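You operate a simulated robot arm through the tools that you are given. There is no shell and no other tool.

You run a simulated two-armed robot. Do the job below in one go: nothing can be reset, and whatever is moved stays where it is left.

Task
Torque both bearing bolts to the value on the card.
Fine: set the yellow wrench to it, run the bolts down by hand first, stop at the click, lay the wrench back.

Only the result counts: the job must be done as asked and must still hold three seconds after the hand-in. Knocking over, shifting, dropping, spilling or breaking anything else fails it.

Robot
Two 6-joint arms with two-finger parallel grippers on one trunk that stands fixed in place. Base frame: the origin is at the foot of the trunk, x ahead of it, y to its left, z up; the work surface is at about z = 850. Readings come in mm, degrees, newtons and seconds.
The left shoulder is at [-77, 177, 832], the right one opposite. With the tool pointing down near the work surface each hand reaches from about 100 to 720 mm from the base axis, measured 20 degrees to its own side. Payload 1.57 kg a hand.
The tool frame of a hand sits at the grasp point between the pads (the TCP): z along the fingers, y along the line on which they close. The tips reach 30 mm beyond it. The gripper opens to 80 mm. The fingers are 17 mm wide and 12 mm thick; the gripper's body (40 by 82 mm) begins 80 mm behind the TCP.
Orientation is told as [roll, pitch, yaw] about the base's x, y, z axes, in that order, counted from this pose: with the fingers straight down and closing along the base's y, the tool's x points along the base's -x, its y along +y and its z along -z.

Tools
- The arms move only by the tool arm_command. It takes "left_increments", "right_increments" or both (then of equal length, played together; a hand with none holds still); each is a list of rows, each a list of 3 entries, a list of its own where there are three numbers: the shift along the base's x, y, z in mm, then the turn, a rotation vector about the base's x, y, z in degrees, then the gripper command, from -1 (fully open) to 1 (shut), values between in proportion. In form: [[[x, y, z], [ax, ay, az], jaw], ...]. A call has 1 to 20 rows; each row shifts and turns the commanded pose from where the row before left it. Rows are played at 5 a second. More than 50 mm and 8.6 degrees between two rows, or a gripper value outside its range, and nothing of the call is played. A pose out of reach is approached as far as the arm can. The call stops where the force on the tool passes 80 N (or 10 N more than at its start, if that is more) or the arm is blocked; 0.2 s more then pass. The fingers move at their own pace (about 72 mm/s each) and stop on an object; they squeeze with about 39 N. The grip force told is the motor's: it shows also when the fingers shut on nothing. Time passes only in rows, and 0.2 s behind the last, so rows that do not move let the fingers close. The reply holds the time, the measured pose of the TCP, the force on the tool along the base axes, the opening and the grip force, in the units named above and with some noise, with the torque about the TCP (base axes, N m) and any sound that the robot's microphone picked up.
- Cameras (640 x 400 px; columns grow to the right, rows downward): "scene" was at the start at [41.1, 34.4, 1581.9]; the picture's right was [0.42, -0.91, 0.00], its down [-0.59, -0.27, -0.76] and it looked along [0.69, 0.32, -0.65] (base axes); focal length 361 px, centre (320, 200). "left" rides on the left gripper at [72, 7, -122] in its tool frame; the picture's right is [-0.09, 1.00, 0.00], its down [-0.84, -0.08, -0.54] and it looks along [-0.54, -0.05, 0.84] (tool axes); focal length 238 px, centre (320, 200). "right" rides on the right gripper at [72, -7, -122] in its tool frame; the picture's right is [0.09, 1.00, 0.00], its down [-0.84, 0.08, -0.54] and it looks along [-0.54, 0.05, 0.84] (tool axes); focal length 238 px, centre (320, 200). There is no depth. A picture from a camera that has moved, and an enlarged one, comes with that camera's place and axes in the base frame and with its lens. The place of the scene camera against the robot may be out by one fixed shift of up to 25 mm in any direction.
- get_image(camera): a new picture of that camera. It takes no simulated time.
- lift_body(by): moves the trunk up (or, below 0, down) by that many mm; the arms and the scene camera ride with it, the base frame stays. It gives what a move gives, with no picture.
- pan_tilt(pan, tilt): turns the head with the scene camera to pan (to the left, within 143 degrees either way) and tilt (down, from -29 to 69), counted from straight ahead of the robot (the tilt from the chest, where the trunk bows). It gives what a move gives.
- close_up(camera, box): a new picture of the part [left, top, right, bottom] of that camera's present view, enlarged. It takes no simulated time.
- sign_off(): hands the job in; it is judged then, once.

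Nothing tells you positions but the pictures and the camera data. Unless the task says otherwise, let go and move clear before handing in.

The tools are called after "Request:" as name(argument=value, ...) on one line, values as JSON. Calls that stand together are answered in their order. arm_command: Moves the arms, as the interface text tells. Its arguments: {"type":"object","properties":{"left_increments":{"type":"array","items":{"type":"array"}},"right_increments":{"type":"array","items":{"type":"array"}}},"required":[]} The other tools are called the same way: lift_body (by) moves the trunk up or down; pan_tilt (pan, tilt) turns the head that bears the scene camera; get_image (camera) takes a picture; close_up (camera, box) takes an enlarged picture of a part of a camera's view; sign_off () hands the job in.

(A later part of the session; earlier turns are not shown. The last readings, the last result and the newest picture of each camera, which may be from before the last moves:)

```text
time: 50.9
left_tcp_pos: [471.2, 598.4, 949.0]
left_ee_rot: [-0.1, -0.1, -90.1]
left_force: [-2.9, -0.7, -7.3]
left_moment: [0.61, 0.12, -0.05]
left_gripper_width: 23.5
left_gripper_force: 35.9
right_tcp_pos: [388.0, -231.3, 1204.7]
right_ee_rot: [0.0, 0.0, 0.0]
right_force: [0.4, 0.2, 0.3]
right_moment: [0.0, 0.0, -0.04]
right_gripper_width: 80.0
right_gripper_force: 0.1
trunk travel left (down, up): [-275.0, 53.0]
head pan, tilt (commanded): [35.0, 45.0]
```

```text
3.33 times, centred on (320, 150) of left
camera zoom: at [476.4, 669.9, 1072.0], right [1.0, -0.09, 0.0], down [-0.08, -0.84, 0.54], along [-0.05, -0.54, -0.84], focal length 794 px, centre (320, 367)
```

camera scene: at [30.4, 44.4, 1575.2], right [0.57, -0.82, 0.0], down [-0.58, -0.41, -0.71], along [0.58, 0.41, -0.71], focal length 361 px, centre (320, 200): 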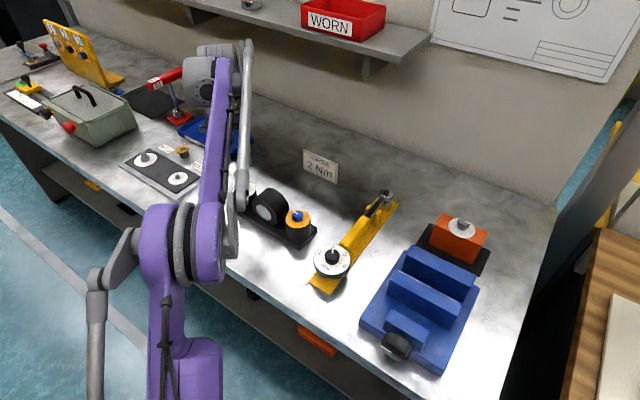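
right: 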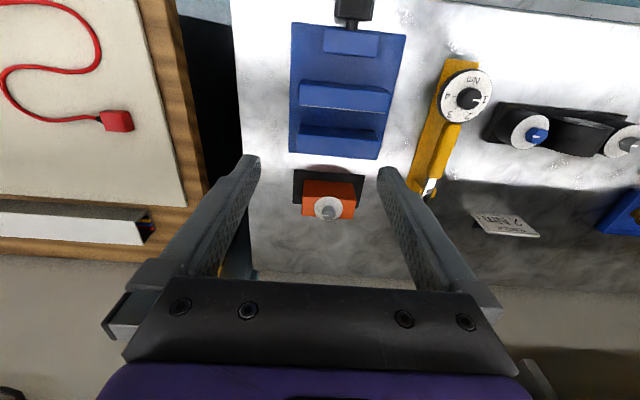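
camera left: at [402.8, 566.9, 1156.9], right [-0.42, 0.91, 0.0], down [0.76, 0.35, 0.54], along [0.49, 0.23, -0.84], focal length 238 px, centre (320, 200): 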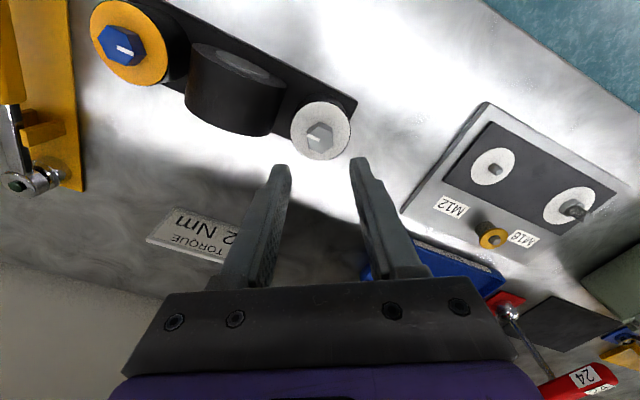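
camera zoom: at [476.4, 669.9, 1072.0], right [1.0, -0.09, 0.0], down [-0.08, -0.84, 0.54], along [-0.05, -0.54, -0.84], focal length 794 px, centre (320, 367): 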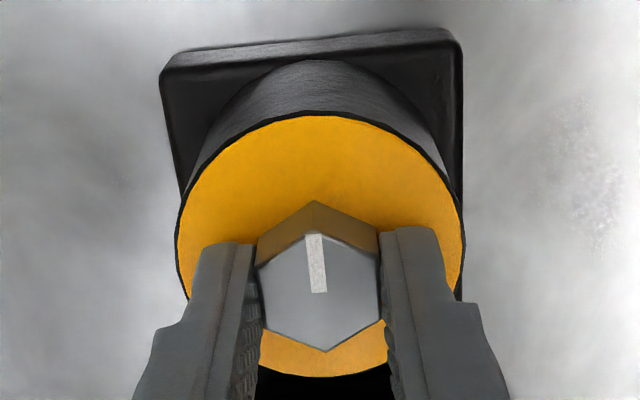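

The grey bolt's disc is amber too, so I'll release, lift off and turn the hand back to yaw 0 while retreating. After that I'll check both discs.

Request:
arm_command(left_increments=[[[0, 0, 0], [0, 0, 0], 0.2], [[0, 0, 0], [0, 0, 0], 0], [[0, 0, 0], [0, 0, 0], 0], [[0, 0, 30], [0, 0, 0], 0], [[0, 0, 40], [0, 0, 8], 0], [[0, 0, 10], [0, 0, 8], 0], [[-10, -20, 0], [0, 0, 8], 0], [[-20, -20, 0], [0, 0, 8], 0], [[-20, -30, 0], [0, 0, 8], 0], [[-20, -30, 0], [0, 0, 8], 0], [[-20, -30, 0], [0, 0, 8], 0], [[-20, -30, 0], [0, 0, 8], 0], [[0, -30, 0], [0, 0, 8], 0], [[0, -30, 0], [0, 0, 8], 0], [[0, -30, 0], [0, 0, 8], 0], [[0, -30, 0], [0, 0, 2], -0.5], [[0, 0, 0], [0, 0, 0], -0.5]])

Request:
get_image(camera="left")

Request:
get_image(camera="scene")

```text
time: 54.5
left_tcp_pos: [361.4, 317.7, 1029.3]
left_ee_rot: [0.0, 0.0, 0.1]
left_force: [0.5, -0.5, 0.3]
left_moment: [-0.02, -0.02, 0.01]
left_gripper_width: 59.8
left_gripper_force: 0.1
right_tcp_pos: [388.5, -230.9, 1203.4]
right_ee_rot: [0.0, 0.0, 0.0]
right_force: [-0.1, -0.2, -0.3]
right_moment: [-0.03, 0.01, 0.0]
right_gripper_width: 79.9
right_gripper_force: 0.1
trunk travel left (down, up): [-275.0, 53.0]
head pan, tilt (commanded): [35.0, 45.0]
```

```text
taken
camera left: at [289.0, 324.1, 1152.2], right [0.09, 1.0, 0.0], down [0.84, -0.08, 0.54], along [0.54, -0.05, -0.84], focal length 238 px, centre (320, 200)
```

left: 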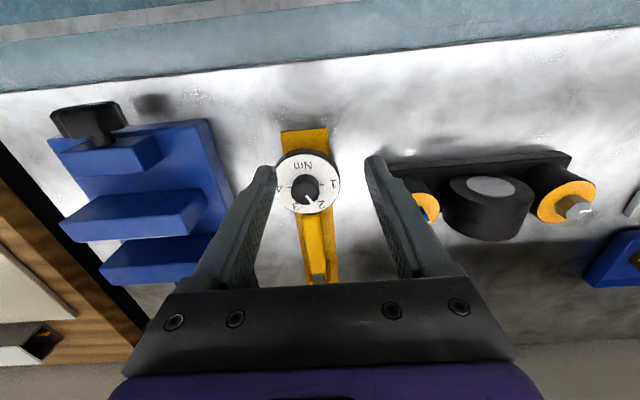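

```text
taken
camera scene: at [30.9, 46.0, 1575.2], right [0.57, -0.82, 0.0], down [-0.58, -0.41, -0.71], along [0.58, 0.41, -0.71], focal length 361 px, centre (320, 200)
```

scene: 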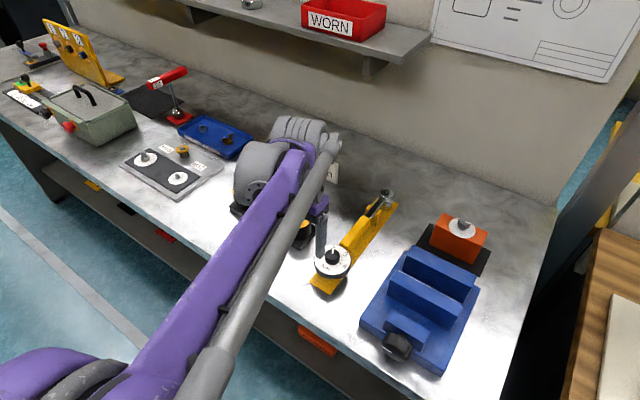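

Both discs are amber and the dial still reads 2. Next I'll position above the wrench handle at about (525,294.5).

Request:
arm_command(left_increments=[[[40, -6, 0], [0, 0, 0], -0.5], [[42, -6, 0], [0, 0, 0], -0.5], [[42, -6, 0], [0, 0, 0], -0.5], [[39, -4, -20], [0, 0, 0], -0.5], [[0, 0, -30], [0, 0, 0], -0.5], [[0, 0, 0], [0, 0, 0], -0.5]])

Request:
get_image(camera="left")

Request:
close_up(camera="left", box=[230, 0, 410, 290])

```text
time: 55.9
left_tcp_pos: [524.7, 295.2, 981.3]
left_ee_rot: [-0.1, 0.0, 0.0]
left_force: [0.7, 0.0, -0.7]
left_moment: [0.0, 0.03, -0.03]
left_gripper_width: 60.0
left_gripper_force: 0.0
right_tcp_pos: [389.2, -232.3, 1204.8]
right_ee_rot: [0.0, 0.0, 0.0]
right_force: [-0.3, -0.2, 0.6]
right_moment: [-0.03, 0.01, -0.01]
right_gripper_width: 80.1
right_gripper_force: 0.0
trunk travel left (down, up): [-275.0, 53.0]
head pan, tilt (commanded): [35.0, 45.0]
```

```text
taken
camera left: at [451.8, 300.9, 1103.4], right [0.09, 1.0, 0.0], down [0.84, -0.08, 0.54], along [0.54, -0.05, -0.84], focal length 238 px, centre (320, 200)
```

left: 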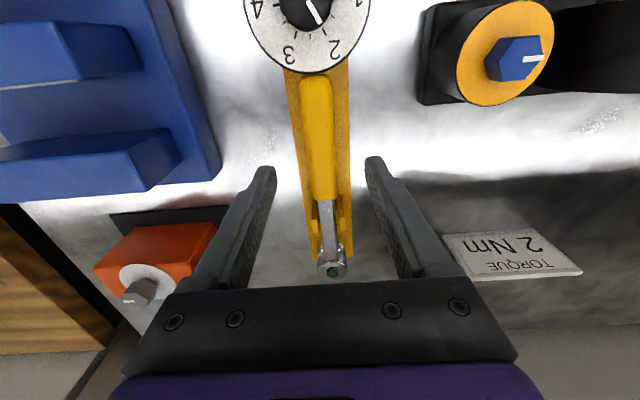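

```text
1.38 times, centred on (320, 145) of left
camera zoom: at [451.8, 300.9, 1103.4], right [0.09, 1.0, 0.0], down [0.84, -0.08, 0.54], along [0.54, -0.05, -0.84], focal length 329 px, centre (320, 276)
```

zoom: 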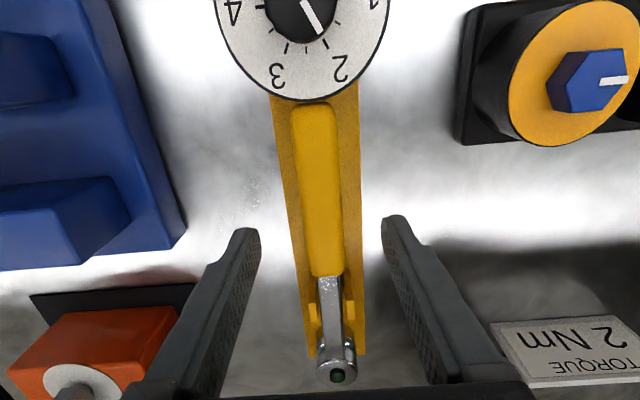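

The hand is aligned with the handle, so I'll descend to about z=899 and stop if there is any contact.

Request:
arm_command(left_increments=[[[0, 0, -30], [0, 0, 0], -0.5], [[0, 0, -30], [0, 0, 0], -0.5], [[0, 0, -15], [0, 0, 0], -0.5], [[0, 0, -7], [0, 0, 0], -0.5], [[0, 0, 0], [0, 0, 0], -0.5]])

Request:
get_image(camera="left")

Request:
close_up(camera="scene", box=[300, 180, 420, 310])

```text
time: 57.1
left_tcp_pos: [523.1, 295.6, 897.5]
left_ee_rot: [0.0, 0.0, 0.0]
left_force: [-0.2, 0.2, 0.3]
left_moment: [0.01, -0.02, 0.0]
left_gripper_width: 60.1
left_gripper_force: 0.1
right_tcp_pos: [387.8, -232.4, 1204.3]
right_ee_rot: [0.0, 0.0, 0.0]
right_force: [-0.1, 0.3, 0.4]
right_moment: [-0.01, -0.01, -0.01]
right_gripper_width: 80.0
right_gripper_force: 0.0
trunk travel left (down, up): [-275.0, 53.0]
head pan, tilt (commanded): [35.0, 45.0]
```

```text
taken
camera left: at [450.8, 302.0, 1020.8], right [0.09, 1.0, 0.0], down [0.84, -0.08, 0.54], along [0.54, -0.05, -0.84], focal length 238 px, centre (320, 200)
```

left: 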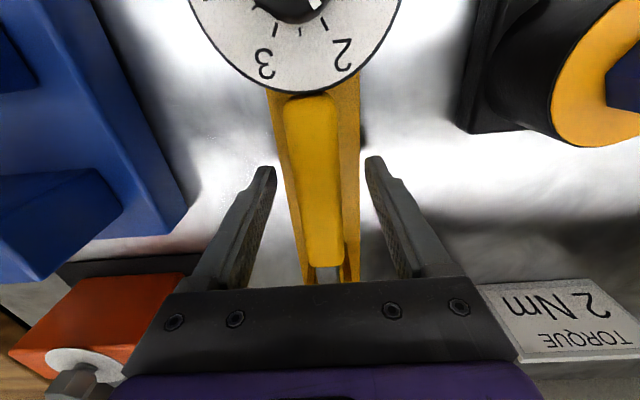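

```text
3.08 times, centred on (360, 245) of scene
camera zoom: at [30.6, 45.5, 1575.2], right [0.57, -0.82, 0.0], down [-0.58, -0.41, -0.71], along [0.58, 0.41, -0.71], focal length 1110 px, centre (197, 62)
```

zoom: 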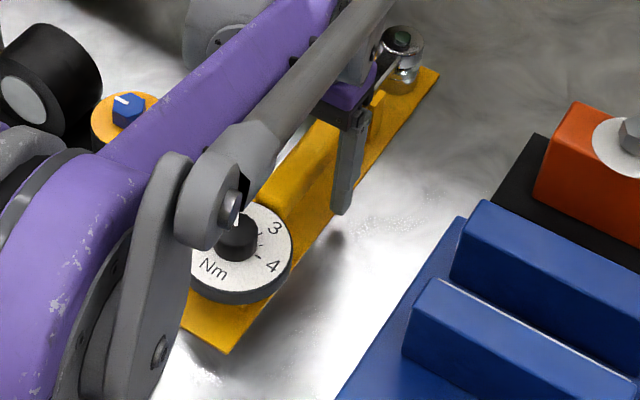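

Request:
arm_command(left_increments=[[[0, -0.8, 0], [0, 0, 0], -0.2], [[0, 0, 0], [0, 0, 0], 0.2], [[0, 0, 0], [0, 0, 0], 0.5], [[0, 0, 0], [0, 0, 0], 1], [[0, 0, 0], [0, 0, 0], 1]])

Request:
get_image(camera="left")

```text
time: 58.3
left_tcp_pos: [522.4, 294.6, 897.8]
left_ee_rot: [-0.1, 0.0, 0.0]
left_force: [0.1, 0.2, 0.7]
left_moment: [0.04, -0.04, 0.04]
left_gripper_width: 26.0
left_gripper_force: 36.8
right_tcp_pos: [387.7, -232.7, 1205.1]
right_ee_rot: [-0.1, -0.1, 0.0]
right_force: [-0.5, 0.0, 0.4]
right_moment: [0.05, -0.06, -0.02]
right_gripper_width: 79.8
right_gripper_force: 0.1
trunk travel left (down, up): [-275.0, 53.0]
head pan, tilt (commanded): [35.0, 45.0]
```

```text
taken
camera left: at [450.8, 301.3, 1020.8], right [0.09, 1.0, 0.0], down [0.84, -0.08, 0.54], along [0.54, -0.05, -0.84], focal length 238 px, centre (320, 200)
```

left: 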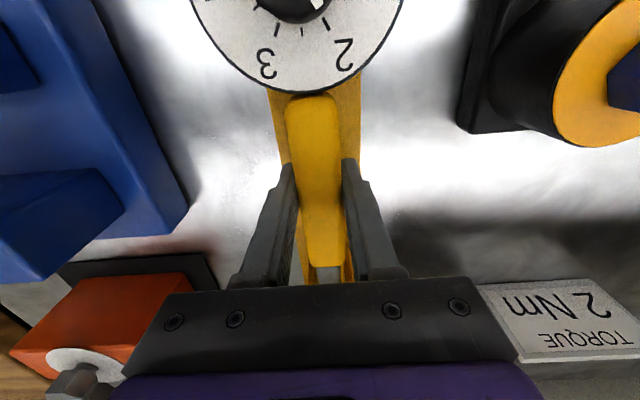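

I have the handle gripped (26 mm), with the TCP at about (522.8,294.3,898.8), which I'll use for laying it back. I'll lift a little first and check weight and tilt.

Request:
arm_command(left_increments=[[[0, 0, 5], [0, 0, 0], 1], [[0, 0, 10], [0, 0, 0], 1], [[0, 0, 15], [0, 0, 0], 1], [[0, 0, 0], [0, 0, 0], 1]])

Request:
get_image(camera="left")

Request:
close_up(camera="scene", box=[300, 160, 420, 310])

```text
time: 59.3
left_tcp_pos: [521.9, 295.6, 928.2]
left_ee_rot: [0.1, 0.2, -0.1]
left_force: [-0.5, 0.1, -4.2]
left_moment: [-0.01, 0.02, 0.0]
left_gripper_width: 25.7
left_gripper_force: 37.3
right_tcp_pos: [388.0, -232.0, 1203.3]
right_ee_rot: [0.0, 0.0, 0.0]
right_force: [0.0, -0.2, 0.5]
right_moment: [-0.01, 0.0, 0.02]
right_gripper_width: 79.9
right_gripper_force: 0.1
trunk travel left (down, up): [-275.0, 53.0]
head pan, tilt (commanded): [35.0, 45.0]
```

```text
taken
camera left: at [449.9, 302.2, 1051.4], right [0.09, 1.0, 0.0], down [0.84, -0.08, 0.54], along [0.54, -0.05, -0.84], focal length 238 px, centre (320, 200)
```

left: 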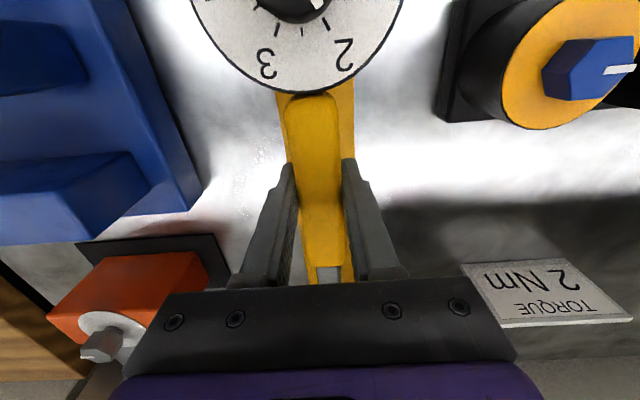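

```text
2.67 times, centred on (360, 235) of scene
camera zoom: at [31.3, 45.9, 1575.2], right [0.57, -0.82, 0.0], down [-0.58, -0.41, -0.71], along [0.58, 0.41, -0.71], focal length 962 px, centre (213, 107)
```

zoom: 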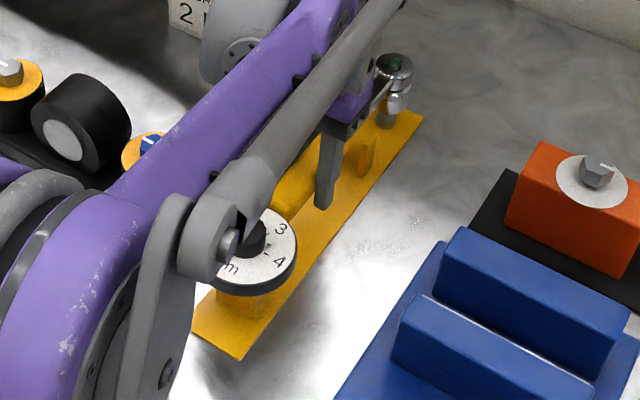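

The wrench is up, balanced (about 4.2 N, almost no moment) and off its stand. I'll lift it further and check the socket underneath.

Request:
arm_command(left_increments=[[[0, 0, 30], [0, 0, 0], 1], [[0, 0, 30], [0, 0, 0], 1], [[0, 0, 25], [0, 0, 0], 1], [[0, 0, 0], [0, 0, 0], 1]])

Request:
close_up(camera="scene", box=[340, 140, 420, 220])

Request:
get_image(camera="left")

Request:
get_image(camera="right")

```text
time: 60.3
left_tcp_pos: [522.4, 295.4, 1013.7]
left_ee_rot: [0.0, -0.1, 0.0]
left_force: [0.3, 0.4, -4.3]
left_moment: [-0.01, 0.01, 0.02]
left_gripper_width: 25.9
left_gripper_force: 36.6
right_tcp_pos: [388.1, -231.8, 1204.5]
right_ee_rot: [0.1, 0.0, 0.1]
right_force: [0.3, 0.8, -0.1]
right_moment: [-0.03, 0.02, 0.01]
right_gripper_width: 80.1
right_gripper_force: 0.1
trunk travel left (down, up): [-275.0, 53.0]
head pan, tilt (commanded): [35.0, 45.0]
```

```text
5.00 times, centred on (380, 180) of scene
camera zoom: at [31.4, 45.9, 1575.1], right [0.57, -0.82, 0.0], down [-0.58, -0.41, -0.71], along [0.58, 0.41, -0.71], focal length 1804 px, centre (20, 300)
```

zoom: 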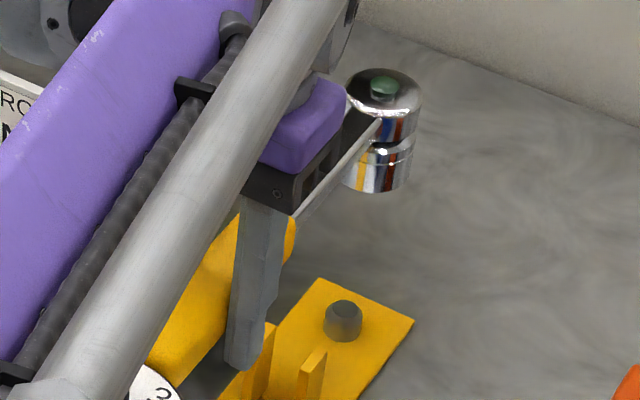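

```text
taken
camera left: at [450.9, 302.3, 1135.8], right [0.09, 1.0, 0.0], down [0.84, -0.08, 0.54], along [0.54, -0.05, -0.84], focal length 238 px, centre (320, 200)
```

left: 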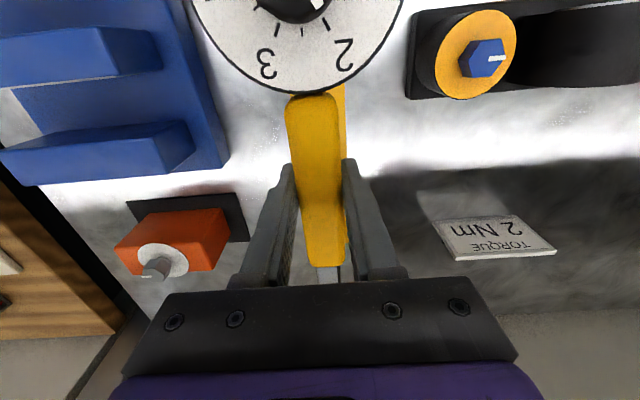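

```text
taken
camera right: at [317.7, -238.0, 1327.6], right [-0.09, 1.0, 0.0], down [0.84, 0.08, 0.54], along [0.54, 0.05, -0.84], focal length 238 px, centre (320, 200)
```

right: 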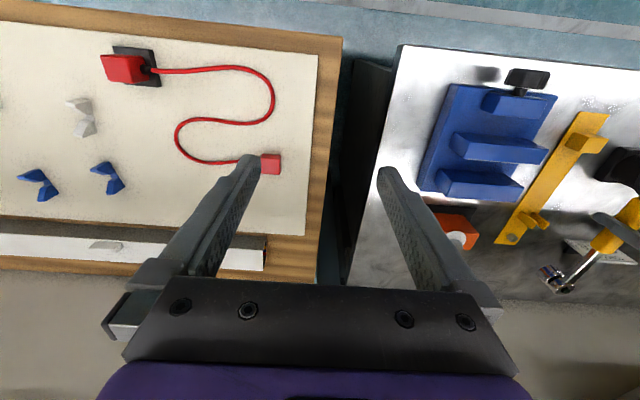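

The stand has a peg that the socket sits on, so laying it back needs alignment. I'll look at the peg and the head with both cameras to pin down the head's offset from my grip.

Request:
close_up(camera="right", box=[480, 200, 620, 310])

Request:
close_up(camera="scene", box=[370, 190, 410, 220])

Request:
close_up(camera="right", box=[495, 225, 530, 250])

```text
3.64 times, centred on (550, 255) of right
camera zoom: at [317.7, -238.0, 1327.6], right [-0.09, 1.0, 0.0], down [0.84, 0.08, 0.54], along [0.54, 0.05, -0.84], focal length 867 px, centre (-516, 0)
```

zoom: 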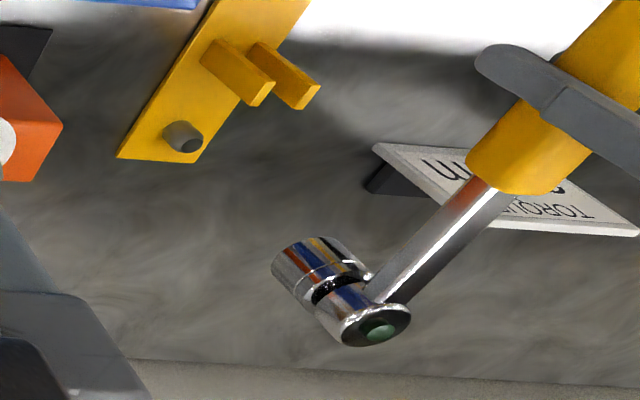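

```text
13.33 times, centred on (390, 205) of scene
camera zoom: at [31.4, 45.9, 1575.1], right [0.57, -0.82, 0.0], down [-0.58, -0.41, -0.71], along [0.58, 0.41, -0.71], focal length 4812 px, centre (-613, 133)
```

zoom: 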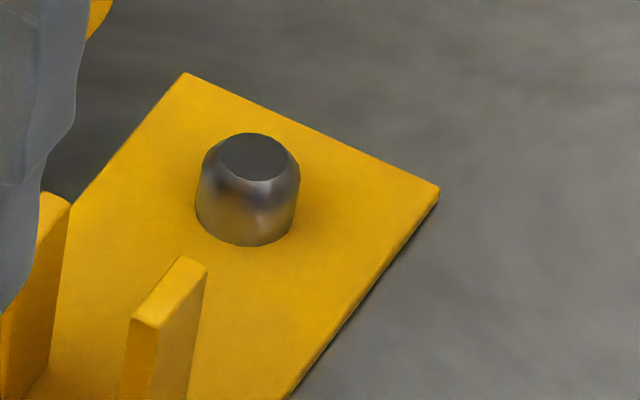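

```text
16.00 times, centred on (512, 238) of right
camera zoom: at [317.7, -238.0, 1327.6], right [-0.09, 1.0, 0.0], down [0.84, 0.08, 0.54], along [0.54, 0.05, -0.84], focal length 3814 px, centre (-2760, -400)
```

zoom: 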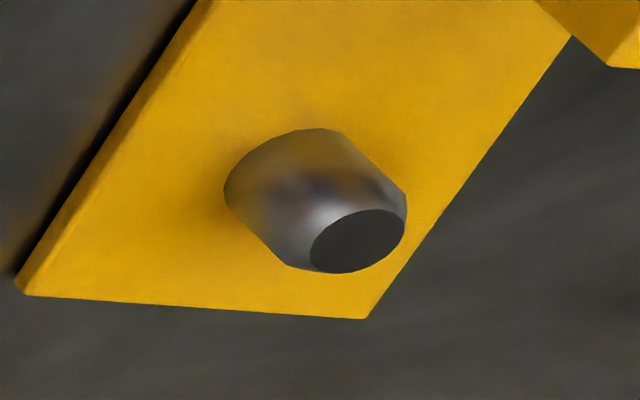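

The peg is at about (688.5,295), so the socket is 166 mm ahead of my TCP. I'll carry the wrench back along −x first, then check clearance.

Request:
arm_command(left_increments=[[[-40, 0, 5], [0, 0, 0], 1], [[-45, 0, 5], [0, 0, 0], 1], [[-45, 0, 0], [0, 0, 0], 1], [[-45, 0, 0], [0, 0, 0], 1], [[0, 0, 0], [0, 0, 0], 1]])

Request:
get_image(camera="scene")

Request:
get_image(camera="left")

```text
time: 61.5
left_tcp_pos: [350.5, 295.2, 1021.5]
left_ee_rot: [0.0, -0.1, 0.0]
left_force: [0.5, -0.7, -4.6]
left_moment: [-0.04, -0.01, -0.04]
left_gripper_width: 25.9
left_gripper_force: 37.0
right_tcp_pos: [390.2, -231.7, 1204.7]
right_ee_rot: [0.0, 0.0, 0.1]
right_force: [-0.3, -0.3, 0.0]
right_moment: [0.0, 0.0, 0.01]
right_gripper_width: 80.0
right_gripper_force: 0.1
trunk travel left (down, up): [-275.0, 53.0]
head pan, tilt (commanded): [35.0, 45.0]
```

```text
taken
camera scene: at [32.4, 46.1, 1575.2], right [0.57, -0.82, 0.0], down [-0.58, -0.41, -0.71], along [0.58, 0.41, -0.71], focal length 361 px, centre (320, 200)
```

scene: 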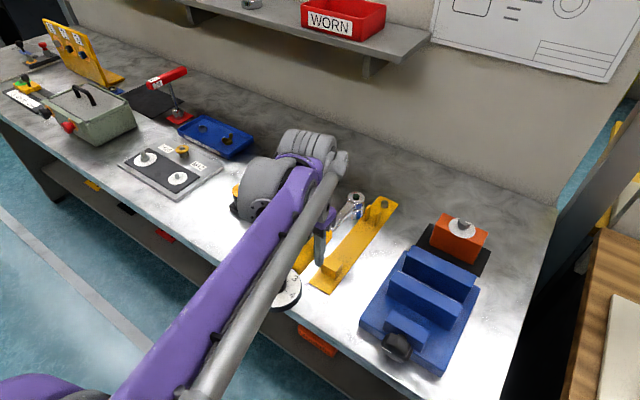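

```text
taken
camera left: at [277.9, 301.2, 1144.1], right [0.09, 1.0, 0.0], down [0.84, -0.08, 0.54], along [0.54, -0.05, -0.84], focal length 238 px, centre (320, 200)
```

left: 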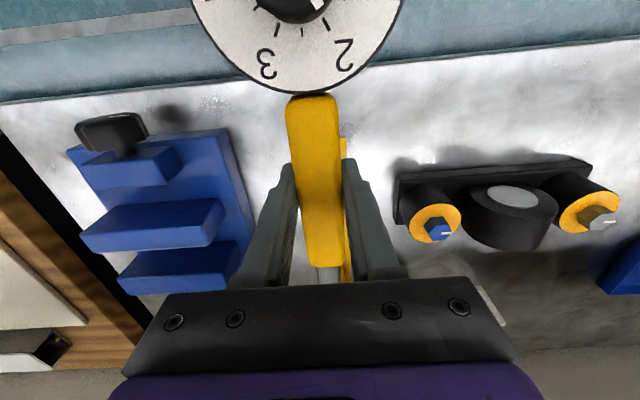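

Request:
arm_command(left_increments=[[[-23, 0, 0], [0, 0, 0], 1], [[-23, 0, 0], [0, 0, 0], 1], [[0, 30, 0], [0, 0, 0], 1], [[0, 30, 0], [0, 0, 0], 1], [[0, 30, 0], [0, 0, 0], 1], [[0, 30, 0], [0, 0, 0], 1], [[0, 7.7, 0], [0, 0, 0], 1], [[0, 0, 0], [0, 0, 0], 1]], right_increments=[[[0, 0, -30], [0, 0, 7.5], -1], [[0, 0, -30], [0, 0, 7.5], -1], [[0, 0, -30], [0, 0, 7.5], -1], [[0, 0, -10], [0, 0, 7.5], -1], [[0, 0, 0], [0, 0, 7.5], -1], [[0, 0, 0], [0, 0, 7.5], -1], [[0, 0, 0], [0, 0, 0], -1], [[0, 0, 0], [0, 0, 0], -1]])

Request:
get_image(camera="right")

Request:
get_image(camera="left")

Request:
get_image(camera="scene")

```text
time: 63.3
left_tcp_pos: [302.1, 422.6, 1024.0]
left_ee_rot: [-0.1, 0.0, -0.1]
left_force: [0.4, 0.3, -3.2]
left_moment: [0.0, -0.02, -0.02]
left_gripper_width: 25.8
left_gripper_force: 37.0
right_tcp_pos: [389.5, -230.6, 1107.1]
right_ee_rot: [0.0, 0.0, 45.1]
right_force: [0.2, 0.4, -0.7]
right_moment: [-0.01, -0.03, 0.01]
right_gripper_width: 79.8
right_gripper_force: 0.1
trunk travel left (down, up): [-275.0, 53.0]
head pan, tilt (commanded): [35.0, 45.0]
```

```text
taken
camera right: at [344.0, -286.1, 1229.8], right [-0.77, 0.64, 0.0], down [0.54, 0.65, 0.54], along [0.35, 0.42, -0.84], focal length 238 px, centre (320, 200)
```

right: 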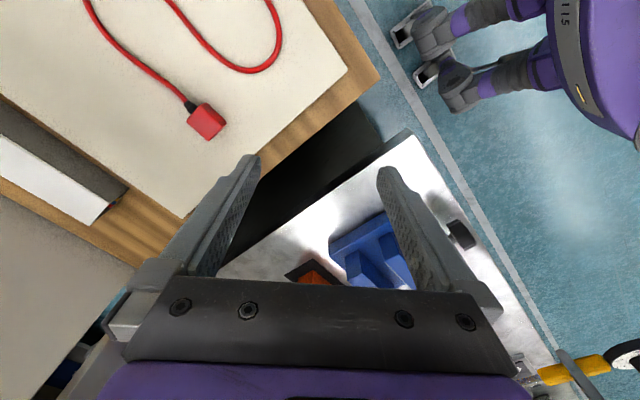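

```text
taken
camera left: at [229.6, 429.8, 1145.9], right [0.09, 1.0, 0.0], down [0.84, -0.08, 0.54], along [0.54, -0.05, -0.84], focal length 238 px, centre (320, 200)
```

left: 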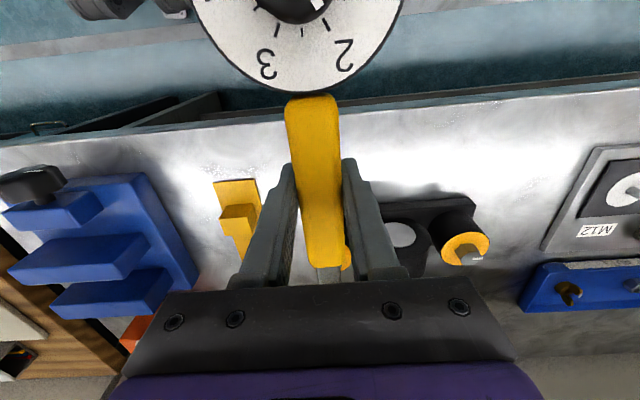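

```text
taken
camera scene: at [31.1, 46.0, 1575.2], right [0.57, -0.82, 0.0], down [-0.58, -0.41, -0.71], along [0.58, 0.41, -0.71], focal length 361 px, centre (320, 200)
```

scene: 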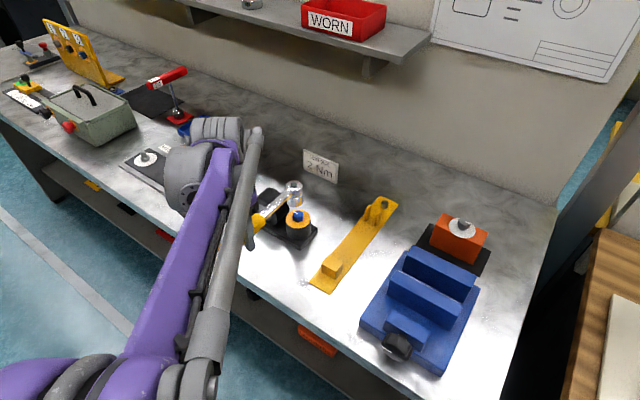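

Request:
close_up(camera="scene", box=[245, 170, 335, 250])

Request:
arm_command(right_increments=[[[10, 40, 0], [0, 0, 0], -1], [[8, 45, 0], [0, 0, 0], -1], [[8, 45, 0], [0, 0, 0], -1], [[8, 45, 0], [0, 0, 0], -1], [[8, 45, 0], [0, 0, 0], -1], [[8, 45, 0], [0, 0, 0], -1], [[7, 45, 0], [0, 0, 0], -1], [[0, 45, 0], [0, 0, 0], -1], [[0, 45, 0], [0, 0, 0], -1], [[0, 0, 0], [0, 0, 0], -1]])

Request:
get_image(camera="right")

Request:
get_image(camera="scene")

```text
5.00 times, centred on (290, 210) of scene
camera zoom: at [31.1, 46.0, 1575.2], right [0.57, -0.82, 0.0], down [-0.58, -0.41, -0.71], along [0.58, 0.41, -0.71], focal length 1804 px, centre (470, 150)
```

zoom: 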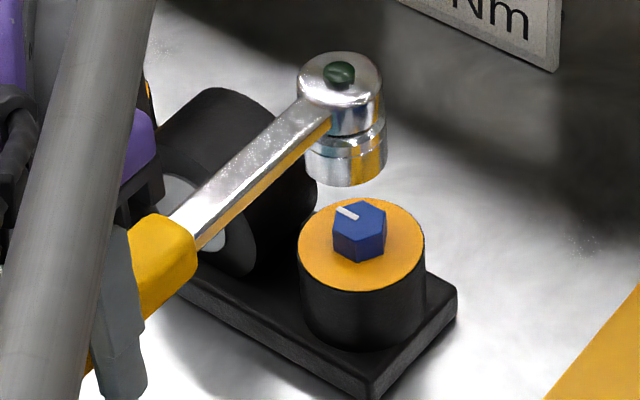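

```text
time: 65.5
left_tcp_pos: [301.0, 421.5, 1024.2]
left_ee_rot: [-0.1, 0.1, 0.0]
left_force: [-0.2, 0.9, -4.0]
left_moment: [0.04, -0.04, -0.01]
left_gripper_width: 25.8
left_gripper_force: 37.0
right_tcp_pos: [446.2, 169.7, 1107.8]
right_ee_rot: [-0.1, 0.0, 44.9]
right_force: [0.3, -0.3, -0.5]
right_moment: [0.05, -0.01, 0.01]
right_gripper_width: 79.8
right_gripper_force: 0.1
trunk travel left (down, up): [-275.0, 53.0]
head pan, tilt (commanded): [35.0, 45.0]
```

```text
taken
camera right: at [400.6, 113.4, 1231.0], right [-0.77, 0.64, 0.0], down [0.54, 0.65, 0.54], along [0.35, 0.42, -0.84], focal length 238 px, centre (320, 200)
```

right: 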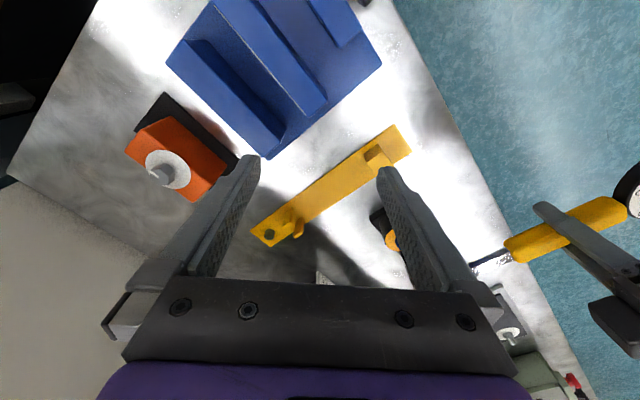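

```text
taken
camera scene: at [30.5, 44.8, 1575.2], right [0.57, -0.82, 0.0], down [-0.58, -0.41, -0.71], along [0.58, 0.41, -0.71], focal length 361 px, centre (320, 200)
```

scene: 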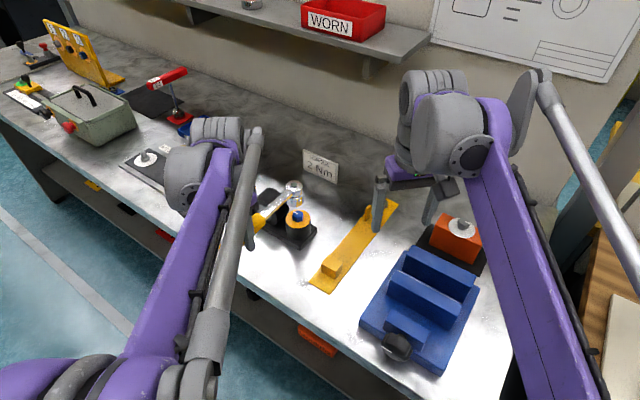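

Request:
arm_command(right_increments=[[[0, 0, 0], [0, 0, -8], 0], [[0, 0, 0], [0, 0, -7], 0.9], [[0, 0, 0], [0, 0, 0], 0.9], [[0, 0, 0], [0, 0, 0], 0.9]])

Request:
get_image(camera="right")

```text
time: 66.5
left_tcp_pos: [301.8, 423.0, 1023.4]
left_ee_rot: [0.0, 0.0, 0.0]
left_force: [0.0, 0.0, -3.6]
left_moment: [0.02, 0.01, -0.01]
left_gripper_width: 26.0
left_gripper_force: 36.4
right_tcp_pos: [445.9, 168.6, 1107.2]
right_ee_rot: [0.0, -0.1, 30.1]
right_force: [0.5, -0.5, 0.1]
right_moment: [0.03, -0.03, 0.0]
right_gripper_width: 4.1
right_gripper_force: 0.1
trunk travel left (down, up): [-275.0, 53.0]
head pan, tilt (commanded): [35.0, 45.0]
```

```text
taken
camera right: at [387.7, 127.8, 1230.4], right [-0.58, 0.82, 0.0], down [0.69, 0.49, 0.54], along [0.44, 0.31, -0.84], focal length 238 px, centre (320, 200)
```

right: 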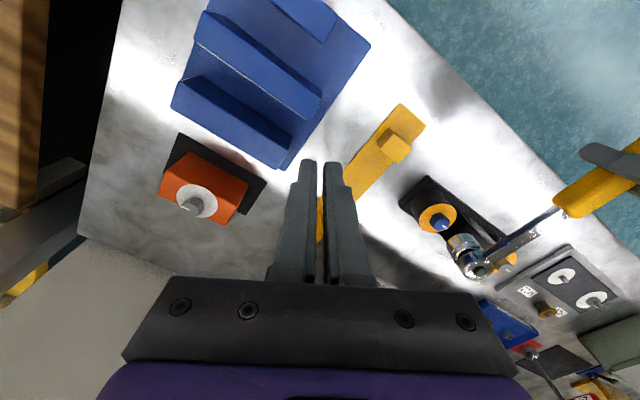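

Request:
close_up(camera="right", box=[400, 180, 520, 290])

```text
3.64 times, centred on (460, 235) of right
camera zoom: at [387.7, 127.8, 1230.4], right [-0.58, 0.82, 0.0], down [0.69, 0.49, 0.54], along [0.44, 0.31, -0.84], focal length 867 px, centre (-189, 73)
```

zoom: 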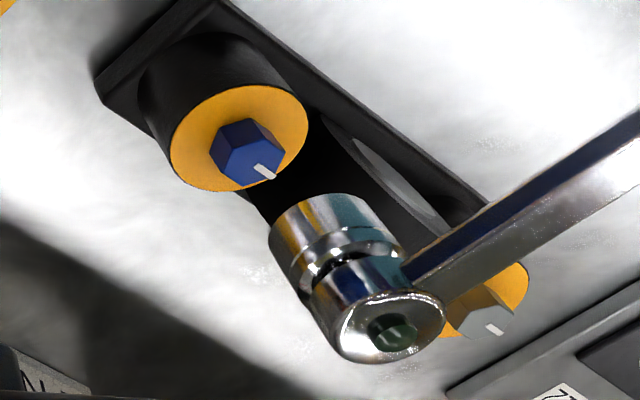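

Request:
close_up(camera="right", box=[430, 200, 480, 240])

Request:
close_up(camera="right", box=[465, 245, 525, 290])

```text
10.00 times, centred on (455, 220) of right
camera zoom: at [387.7, 127.8, 1230.4], right [-0.58, 0.82, 0.0], down [0.69, 0.49, 0.54], along [0.44, 0.31, -0.84], focal length 2384 px, centre (-1030, 0)
```

zoom: 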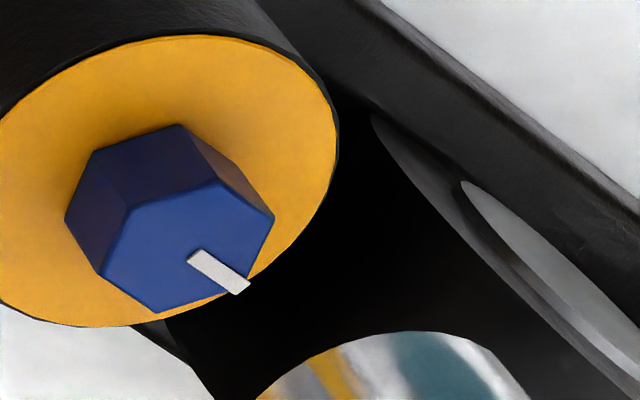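

```text
8.89 times, centred on (495, 268) of right
camera zoom: at [387.7, 127.8, 1230.4], right [-0.58, 0.82, 0.0], down [0.69, 0.49, 0.54], along [0.44, 0.31, -0.84], focal length 2119 px, centre (-1236, -400)
```

zoom: 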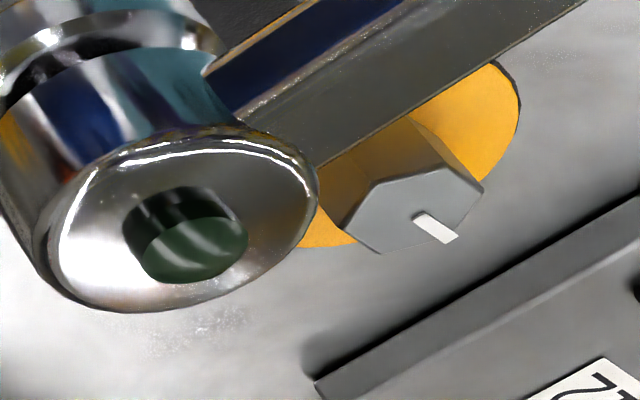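

The right camera and the scene camera together put the socket axis about (−5.7,+1.5) mm off the hex axis. I'll correct that, come down to just above the hex, and check again.

Request:
arm_command(left_increments=[[[5.5, -1.3, 0], [0, 0, 0], 1], [[0, 0, -18], [0, 0, 0], 1], [[0, 0, -15], [0, 0, 0], 1], [[0, 0, 0], [0, 0, 0], 1]])

Request:
close_up(camera="right", box=[410, 190, 510, 270])

Request:
close_up(camera="scene", box=[265, 175, 325, 225])

Request:
get_image(camera="left")

```text
time: 67.5
left_tcp_pos: [306.9, 422.4, 989.8]
left_ee_rot: [0.1, 0.0, 0.1]
left_force: [-0.6, 1.1, -3.7]
left_moment: [-0.04, 0.01, 0.0]
left_gripper_width: 25.6
left_gripper_force: 37.1
right_tcp_pos: [446.0, 168.9, 1108.1]
right_ee_rot: [-0.1, -0.1, 29.9]
right_force: [-0.7, 0.5, -0.3]
right_moment: [-0.02, -0.02, 0.02]
right_gripper_width: 4.0
right_gripper_force: 0.0
trunk travel left (down, up): [-275.0, 53.0]
head pan, tilt (commanded): [35.0, 45.0]
```

```text
5.00 times, centred on (460, 230) of right
camera zoom: at [387.7, 127.7, 1230.5], right [-0.58, 0.82, 0.0], down [0.69, 0.49, 0.54], along [0.44, 0.31, -0.84], focal length 1192 px, centre (-380, 50)
```

zoom: 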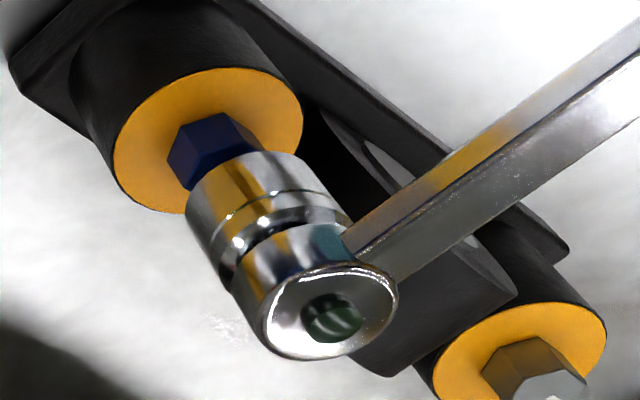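

```text
8.00 times, centred on (295, 200) of scene
camera zoom: at [30.8, 45.7, 1575.2], right [0.57, -0.82, 0.0], down [-0.58, -0.41, -0.71], along [0.58, 0.41, -0.71], focal length 2887 px, centre (520, 200)
```

zoom: 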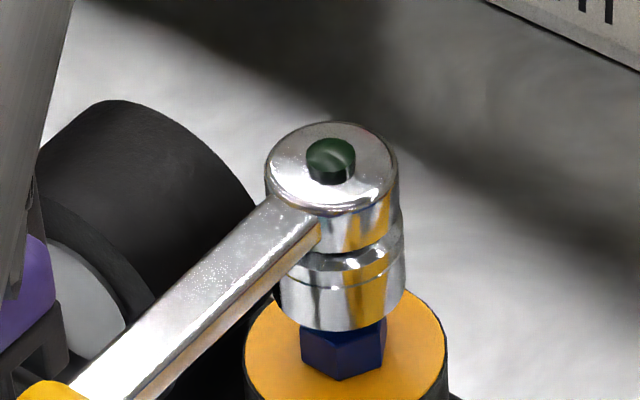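

```text
taken
camera left: at [234.5, 428.5, 1112.5], right [0.09, 1.0, 0.0], down [0.84, -0.08, 0.54], along [0.54, -0.05, -0.84], focal length 238 px, centre (320, 200)
```

left: 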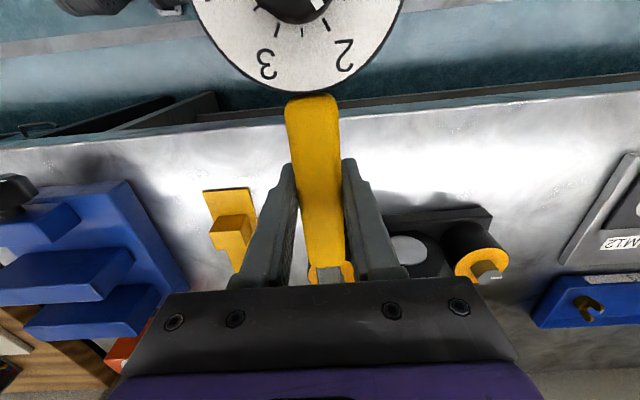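

The alignment now looks within about 0.5 mm in both views. I'll lower gently in small steps, watching Fz (baseline about −3.8 N with the wrench hanging).

Request:
arm_command(left_increments=[[[0.4, 0, -5], [0, 0, 0], 1], [[0, 0, -5], [0, 0, 0], 1], [[0, 0, -2], [0, 0, 0], 1], [[0, 0, 0], [0, 0, 0], 1]])

Request:
close_up(camera="right", box=[410, 190, 510, 270])

```text
time: 68.5
left_tcp_pos: [306.7, 420.6, 977.1]
left_ee_rot: [0.1, -0.1, 0.0]
left_force: [-0.4, -0.2, -5.0]
left_moment: [0.0, -0.02, -0.01]
left_gripper_width: 25.8
left_gripper_force: 36.9
right_tcp_pos: [446.7, 169.1, 1107.7]
right_ee_rot: [0.0, 0.1, 30.0]
right_force: [-0.1, 0.6, -0.4]
right_moment: [-0.05, -0.01, -0.03]
right_gripper_width: 3.8
right_gripper_force: 0.0
trunk travel left (down, up): [-275.0, 53.0]
head pan, tilt (commanded): [35.0, 45.0]
```

```text
5.00 times, centred on (460, 230) of right
camera zoom: at [387.8, 127.8, 1230.4], right [-0.58, 0.82, 0.0], down [0.69, 0.49, 0.54], along [0.44, 0.31, -0.84], focal length 1192 px, centre (-380, 50)
```

zoom: 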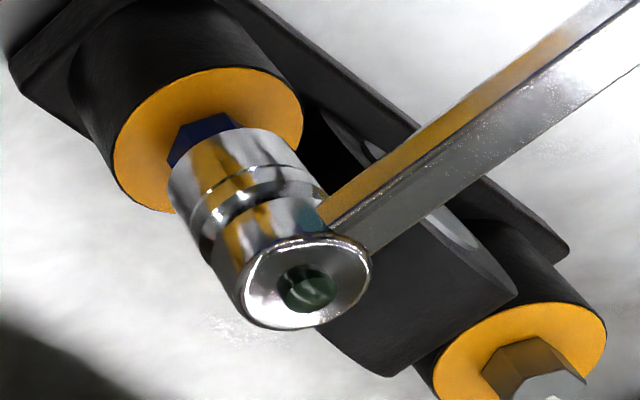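

Request:
arm_command(left_increments=[[[0, 0, -2], [0, 0, 0], 1], [[0, 0, -2], [0, 0, 0], 1], [[0, 0, 0], [0, 0, 0], 1]])

Request:
close_up(camera="right", box=[410, 190, 510, 270])

Request:
close_up(camera="scene", box=[265, 175, 325, 225])

```text
time: 69.3
left_tcp_pos: [307.3, 421.2, 974.1]
left_ee_rot: [0.0, 0.0, -0.1]
left_force: [-0.2, 0.1, -4.5]
left_moment: [0.02, -0.02, 0.01]
left_gripper_width: 25.7
left_gripper_force: 36.7
right_tcp_pos: [445.7, 168.5, 1108.0]
right_ee_rot: [0.1, 0.0, 30.0]
right_force: [-1.1, 1.3, -0.5]
right_moment: [-0.02, 0.02, 0.01]
right_gripper_width: 3.9
right_gripper_force: 0.2
trunk travel left (down, up): [-275.0, 53.0]
head pan, tilt (commanded): [35.0, 45.0]
```

```text
5.00 times, centred on (460, 230) of right
camera zoom: at [387.8, 127.8, 1230.4], right [-0.58, 0.82, 0.0], down [0.69, 0.49, 0.54], along [0.44, 0.31, -0.84], focal length 1192 px, centre (-380, 50)
```

zoom: 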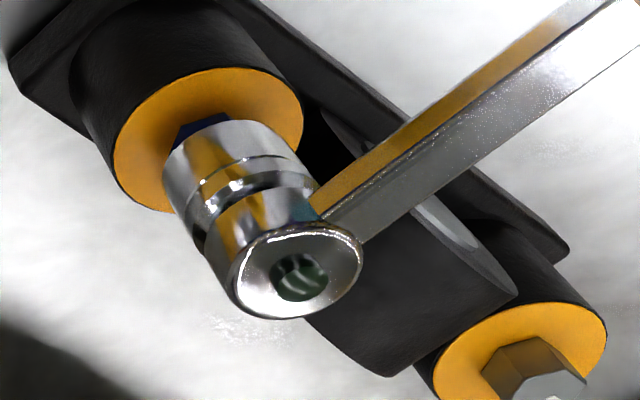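

```text
8.00 times, centred on (295, 200) of scene
camera zoom: at [31.0, 45.8, 1575.2], right [0.57, -0.82, 0.0], down [-0.58, -0.41, -0.71], along [0.58, 0.41, -0.71], focal length 2887 px, centre (520, 200)
```

zoom: 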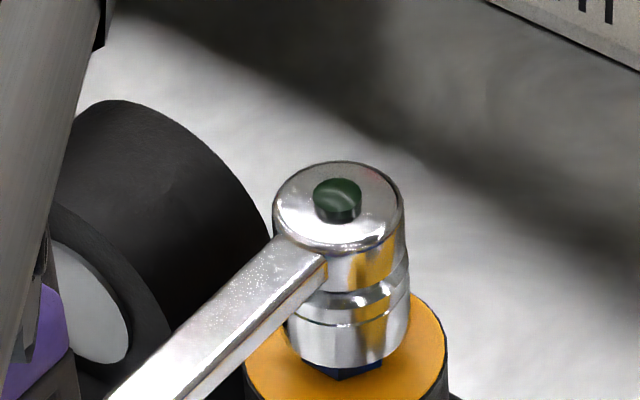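

Request:
arm_command(left_increments=[[[0, 0, -2], [0, 0, 0], 1], [[0, 0, -2], [0, 0, 0], 1], [[0, 0, 0], [0, 0, 0], 1]])

Request:
close_up(camera="right", box=[410, 190, 510, 270])

```text
time: 70.1
left_tcp_pos: [306.8, 420.6, 969.3]
left_ee_rot: [0.0, 0.0, 0.0]
left_force: [0.0, 0.0, -4.6]
left_moment: [0.06, -0.03, -0.01]
left_gripper_width: 25.9
left_gripper_force: 37.8
right_tcp_pos: [445.1, 169.5, 1107.0]
right_ee_rot: [0.1, 0.0, 30.0]
right_force: [0.0, 0.1, -0.2]
right_moment: [-0.04, 0.02, 0.0]
right_gripper_width: 4.2
right_gripper_force: 0.0
trunk travel left (down, up): [-275.0, 53.0]
head pan, tilt (commanded): [35.0, 45.0]
```

```text
5.00 times, centred on (460, 230) of right
camera zoom: at [387.8, 127.8, 1230.4], right [-0.58, 0.82, 0.0], down [0.69, 0.49, 0.54], along [0.44, 0.31, -0.84], focal length 1192 px, centre (-380, 50)
```

zoom: 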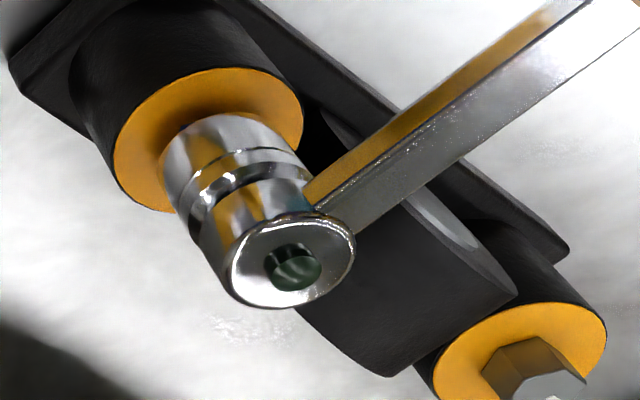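

The socket is sliding over the hex without contact force, so I'll continue down.

Request:
arm_command(left_increments=[[[0, 0, -2], [0, 0, 0], 1], [[0, 0, -2], [0, 0, 0], 1], [[0, 0, 0], [0, 0, 0], 1]])

Request:
close_up(camera="right", box=[410, 190, 510, 270])

Request:
close_up(camera="scene", box=[265, 175, 325, 225])

```text
time: 70.9
left_tcp_pos: [306.7, 421.3, 967.7]
left_ee_rot: [0.1, 0.0, 0.1]
left_force: [4.6, 6.4, 35.7]
left_moment: [-0.02, -0.72, 0.75]
left_gripper_width: 25.9
left_gripper_force: 37.7
right_tcp_pos: [444.8, 169.3, 1107.4]
right_ee_rot: [-0.1, -0.1, 30.0]
right_force: [-0.6, 0.3, 0.0]
right_moment: [0.01, 0.04, -0.01]
right_gripper_width: 4.0
right_gripper_force: 0.0
trunk travel left (down, up): [-275.0, 53.0]
head pan, tilt (commanded): [35.0, 45.0]
```

```text
5.00 times, centred on (460, 230) of right
camera zoom: at [386.7, 126.3, 1231.3], right [-0.58, 0.82, 0.0], down [0.68, 0.49, 0.54], along [0.44, 0.31, -0.84], focal length 1192 px, centre (-380, 50)
```

zoom: 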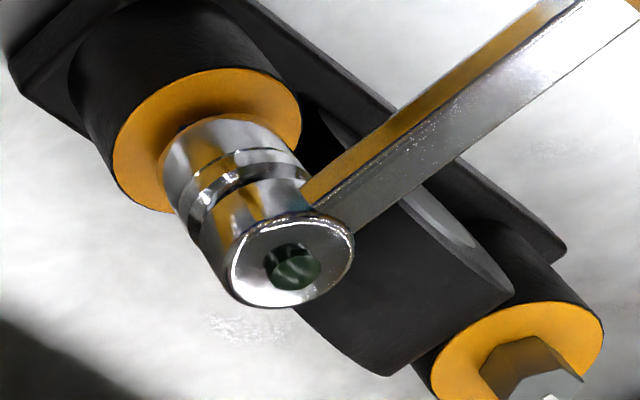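

```text
8.00 times, centred on (295, 200) of scene
camera zoom: at [29.5, 44.0, 1575.5], right [0.57, -0.82, 0.0], down [-0.58, -0.41, -0.71], along [0.58, 0.41, -0.71], focal length 2887 px, centre (520, 200)
```

zoom: 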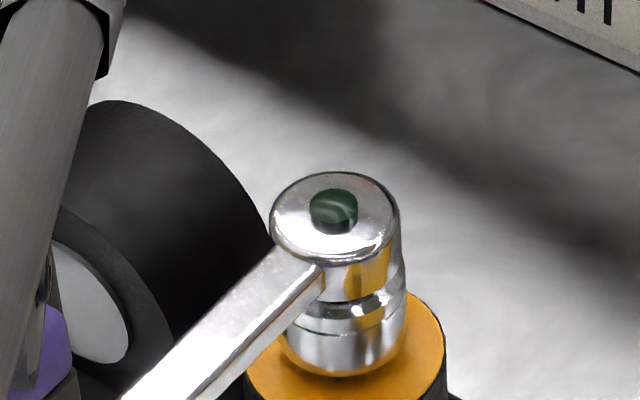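

Fz jumped to +36 N with only a small moment, and the trunk nudged slightly. That suggests something besides the socket is touching, perhaps the dial end against my own arm, so I'll back off and inspect.

Request:
arm_command(left_increments=[[[0, 0, 3], [0, 0, 0], 1], [[0, 0, 0], [0, 0, 0], 1]])

Request:
pan_tilt(pan=55, tilt=60)

Request:
get_image(camera="scene")

Request:
get_image(camera="left")

Request:
get_image(camera="right")

```text
time: 71.5
left_tcp_pos: [307.6, 420.4, 967.8]
left_ee_rot: [0.0, 0.1, 0.0]
left_force: [7.9, 2.4, 3.8]
left_moment: [0.11, 1.2, 0.4]
left_gripper_width: 25.9
left_gripper_force: 37.1
right_tcp_pos: [446.9, 169.8, 1107.2]
right_ee_rot: [0.0, 0.0, 30.0]
right_force: [0.1, 0.2, 0.1]
right_moment: [-0.02, -0.01, 0.0]
right_gripper_width: 4.0
right_gripper_force: 0.0
trunk travel left (down, up): [-275.0, 53.0]
head pan, tilt (commanded): [35.0, 45.0]
```

```text
time: 72.3
left_tcp_pos: [307.4, 421.6, 967.9]
left_ee_rot: [0.0, 0.0, 0.0]
left_force: [4.9, -0.5, -3.1]
left_moment: [-0.13, 1.05, 0.1]
left_gripper_width: 25.6
left_gripper_force: 37.2
right_tcp_pos: [446.2, 170.4, 1106.1]
right_ee_rot: [0.0, 0.0, 29.9]
right_force: [-0.3, 0.3, 0.5]
right_moment: [-0.03, -0.01, -0.01]
right_gripper_width: 4.0
right_gripper_force: 0.1
trunk travel left (down, up): [-275.0, 53.0]
head pan, tilt (commanded): [55.0, 60.0]
```

```text
taken
camera scene: at [3.6, 53.8, 1555.7], right [0.82, -0.57, 0.0], down [-0.5, -0.71, -0.5], along [0.29, 0.41, -0.87], focal length 361 px, centre (320, 200)
```

scene: 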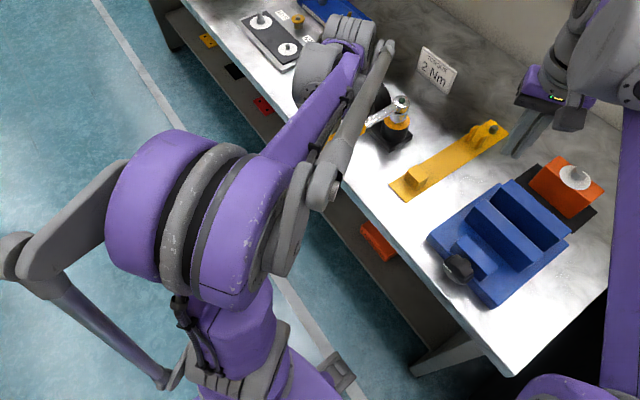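

```text
taken
camera left: at [235.5, 427.6, 1091.4], right [0.09, 1.0, 0.0], down [0.84, -0.08, 0.54], along [0.54, -0.05, -0.84], focal length 238 px, centre (320, 200)
```

left: 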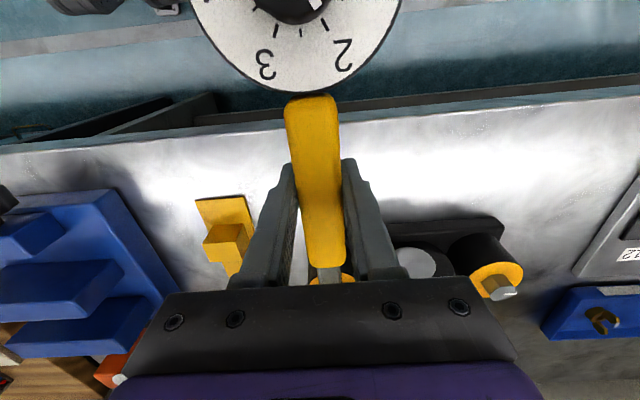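

```text
taken
camera right: at [388.5, 127.8, 1230.1], right [-0.58, 0.82, 0.0], down [0.69, 0.49, 0.54], along [0.44, 0.31, -0.84], focal length 238 px, centre (320, 200)
```

right: 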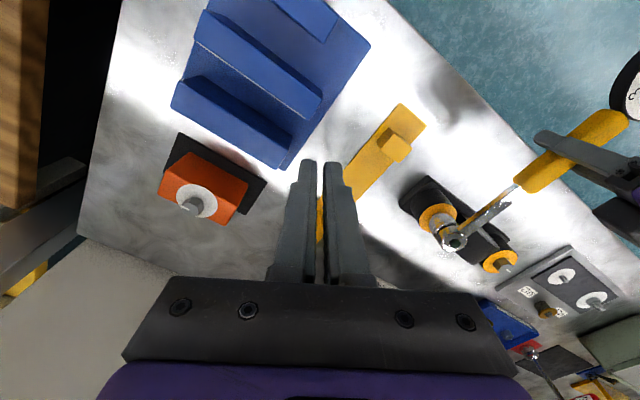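

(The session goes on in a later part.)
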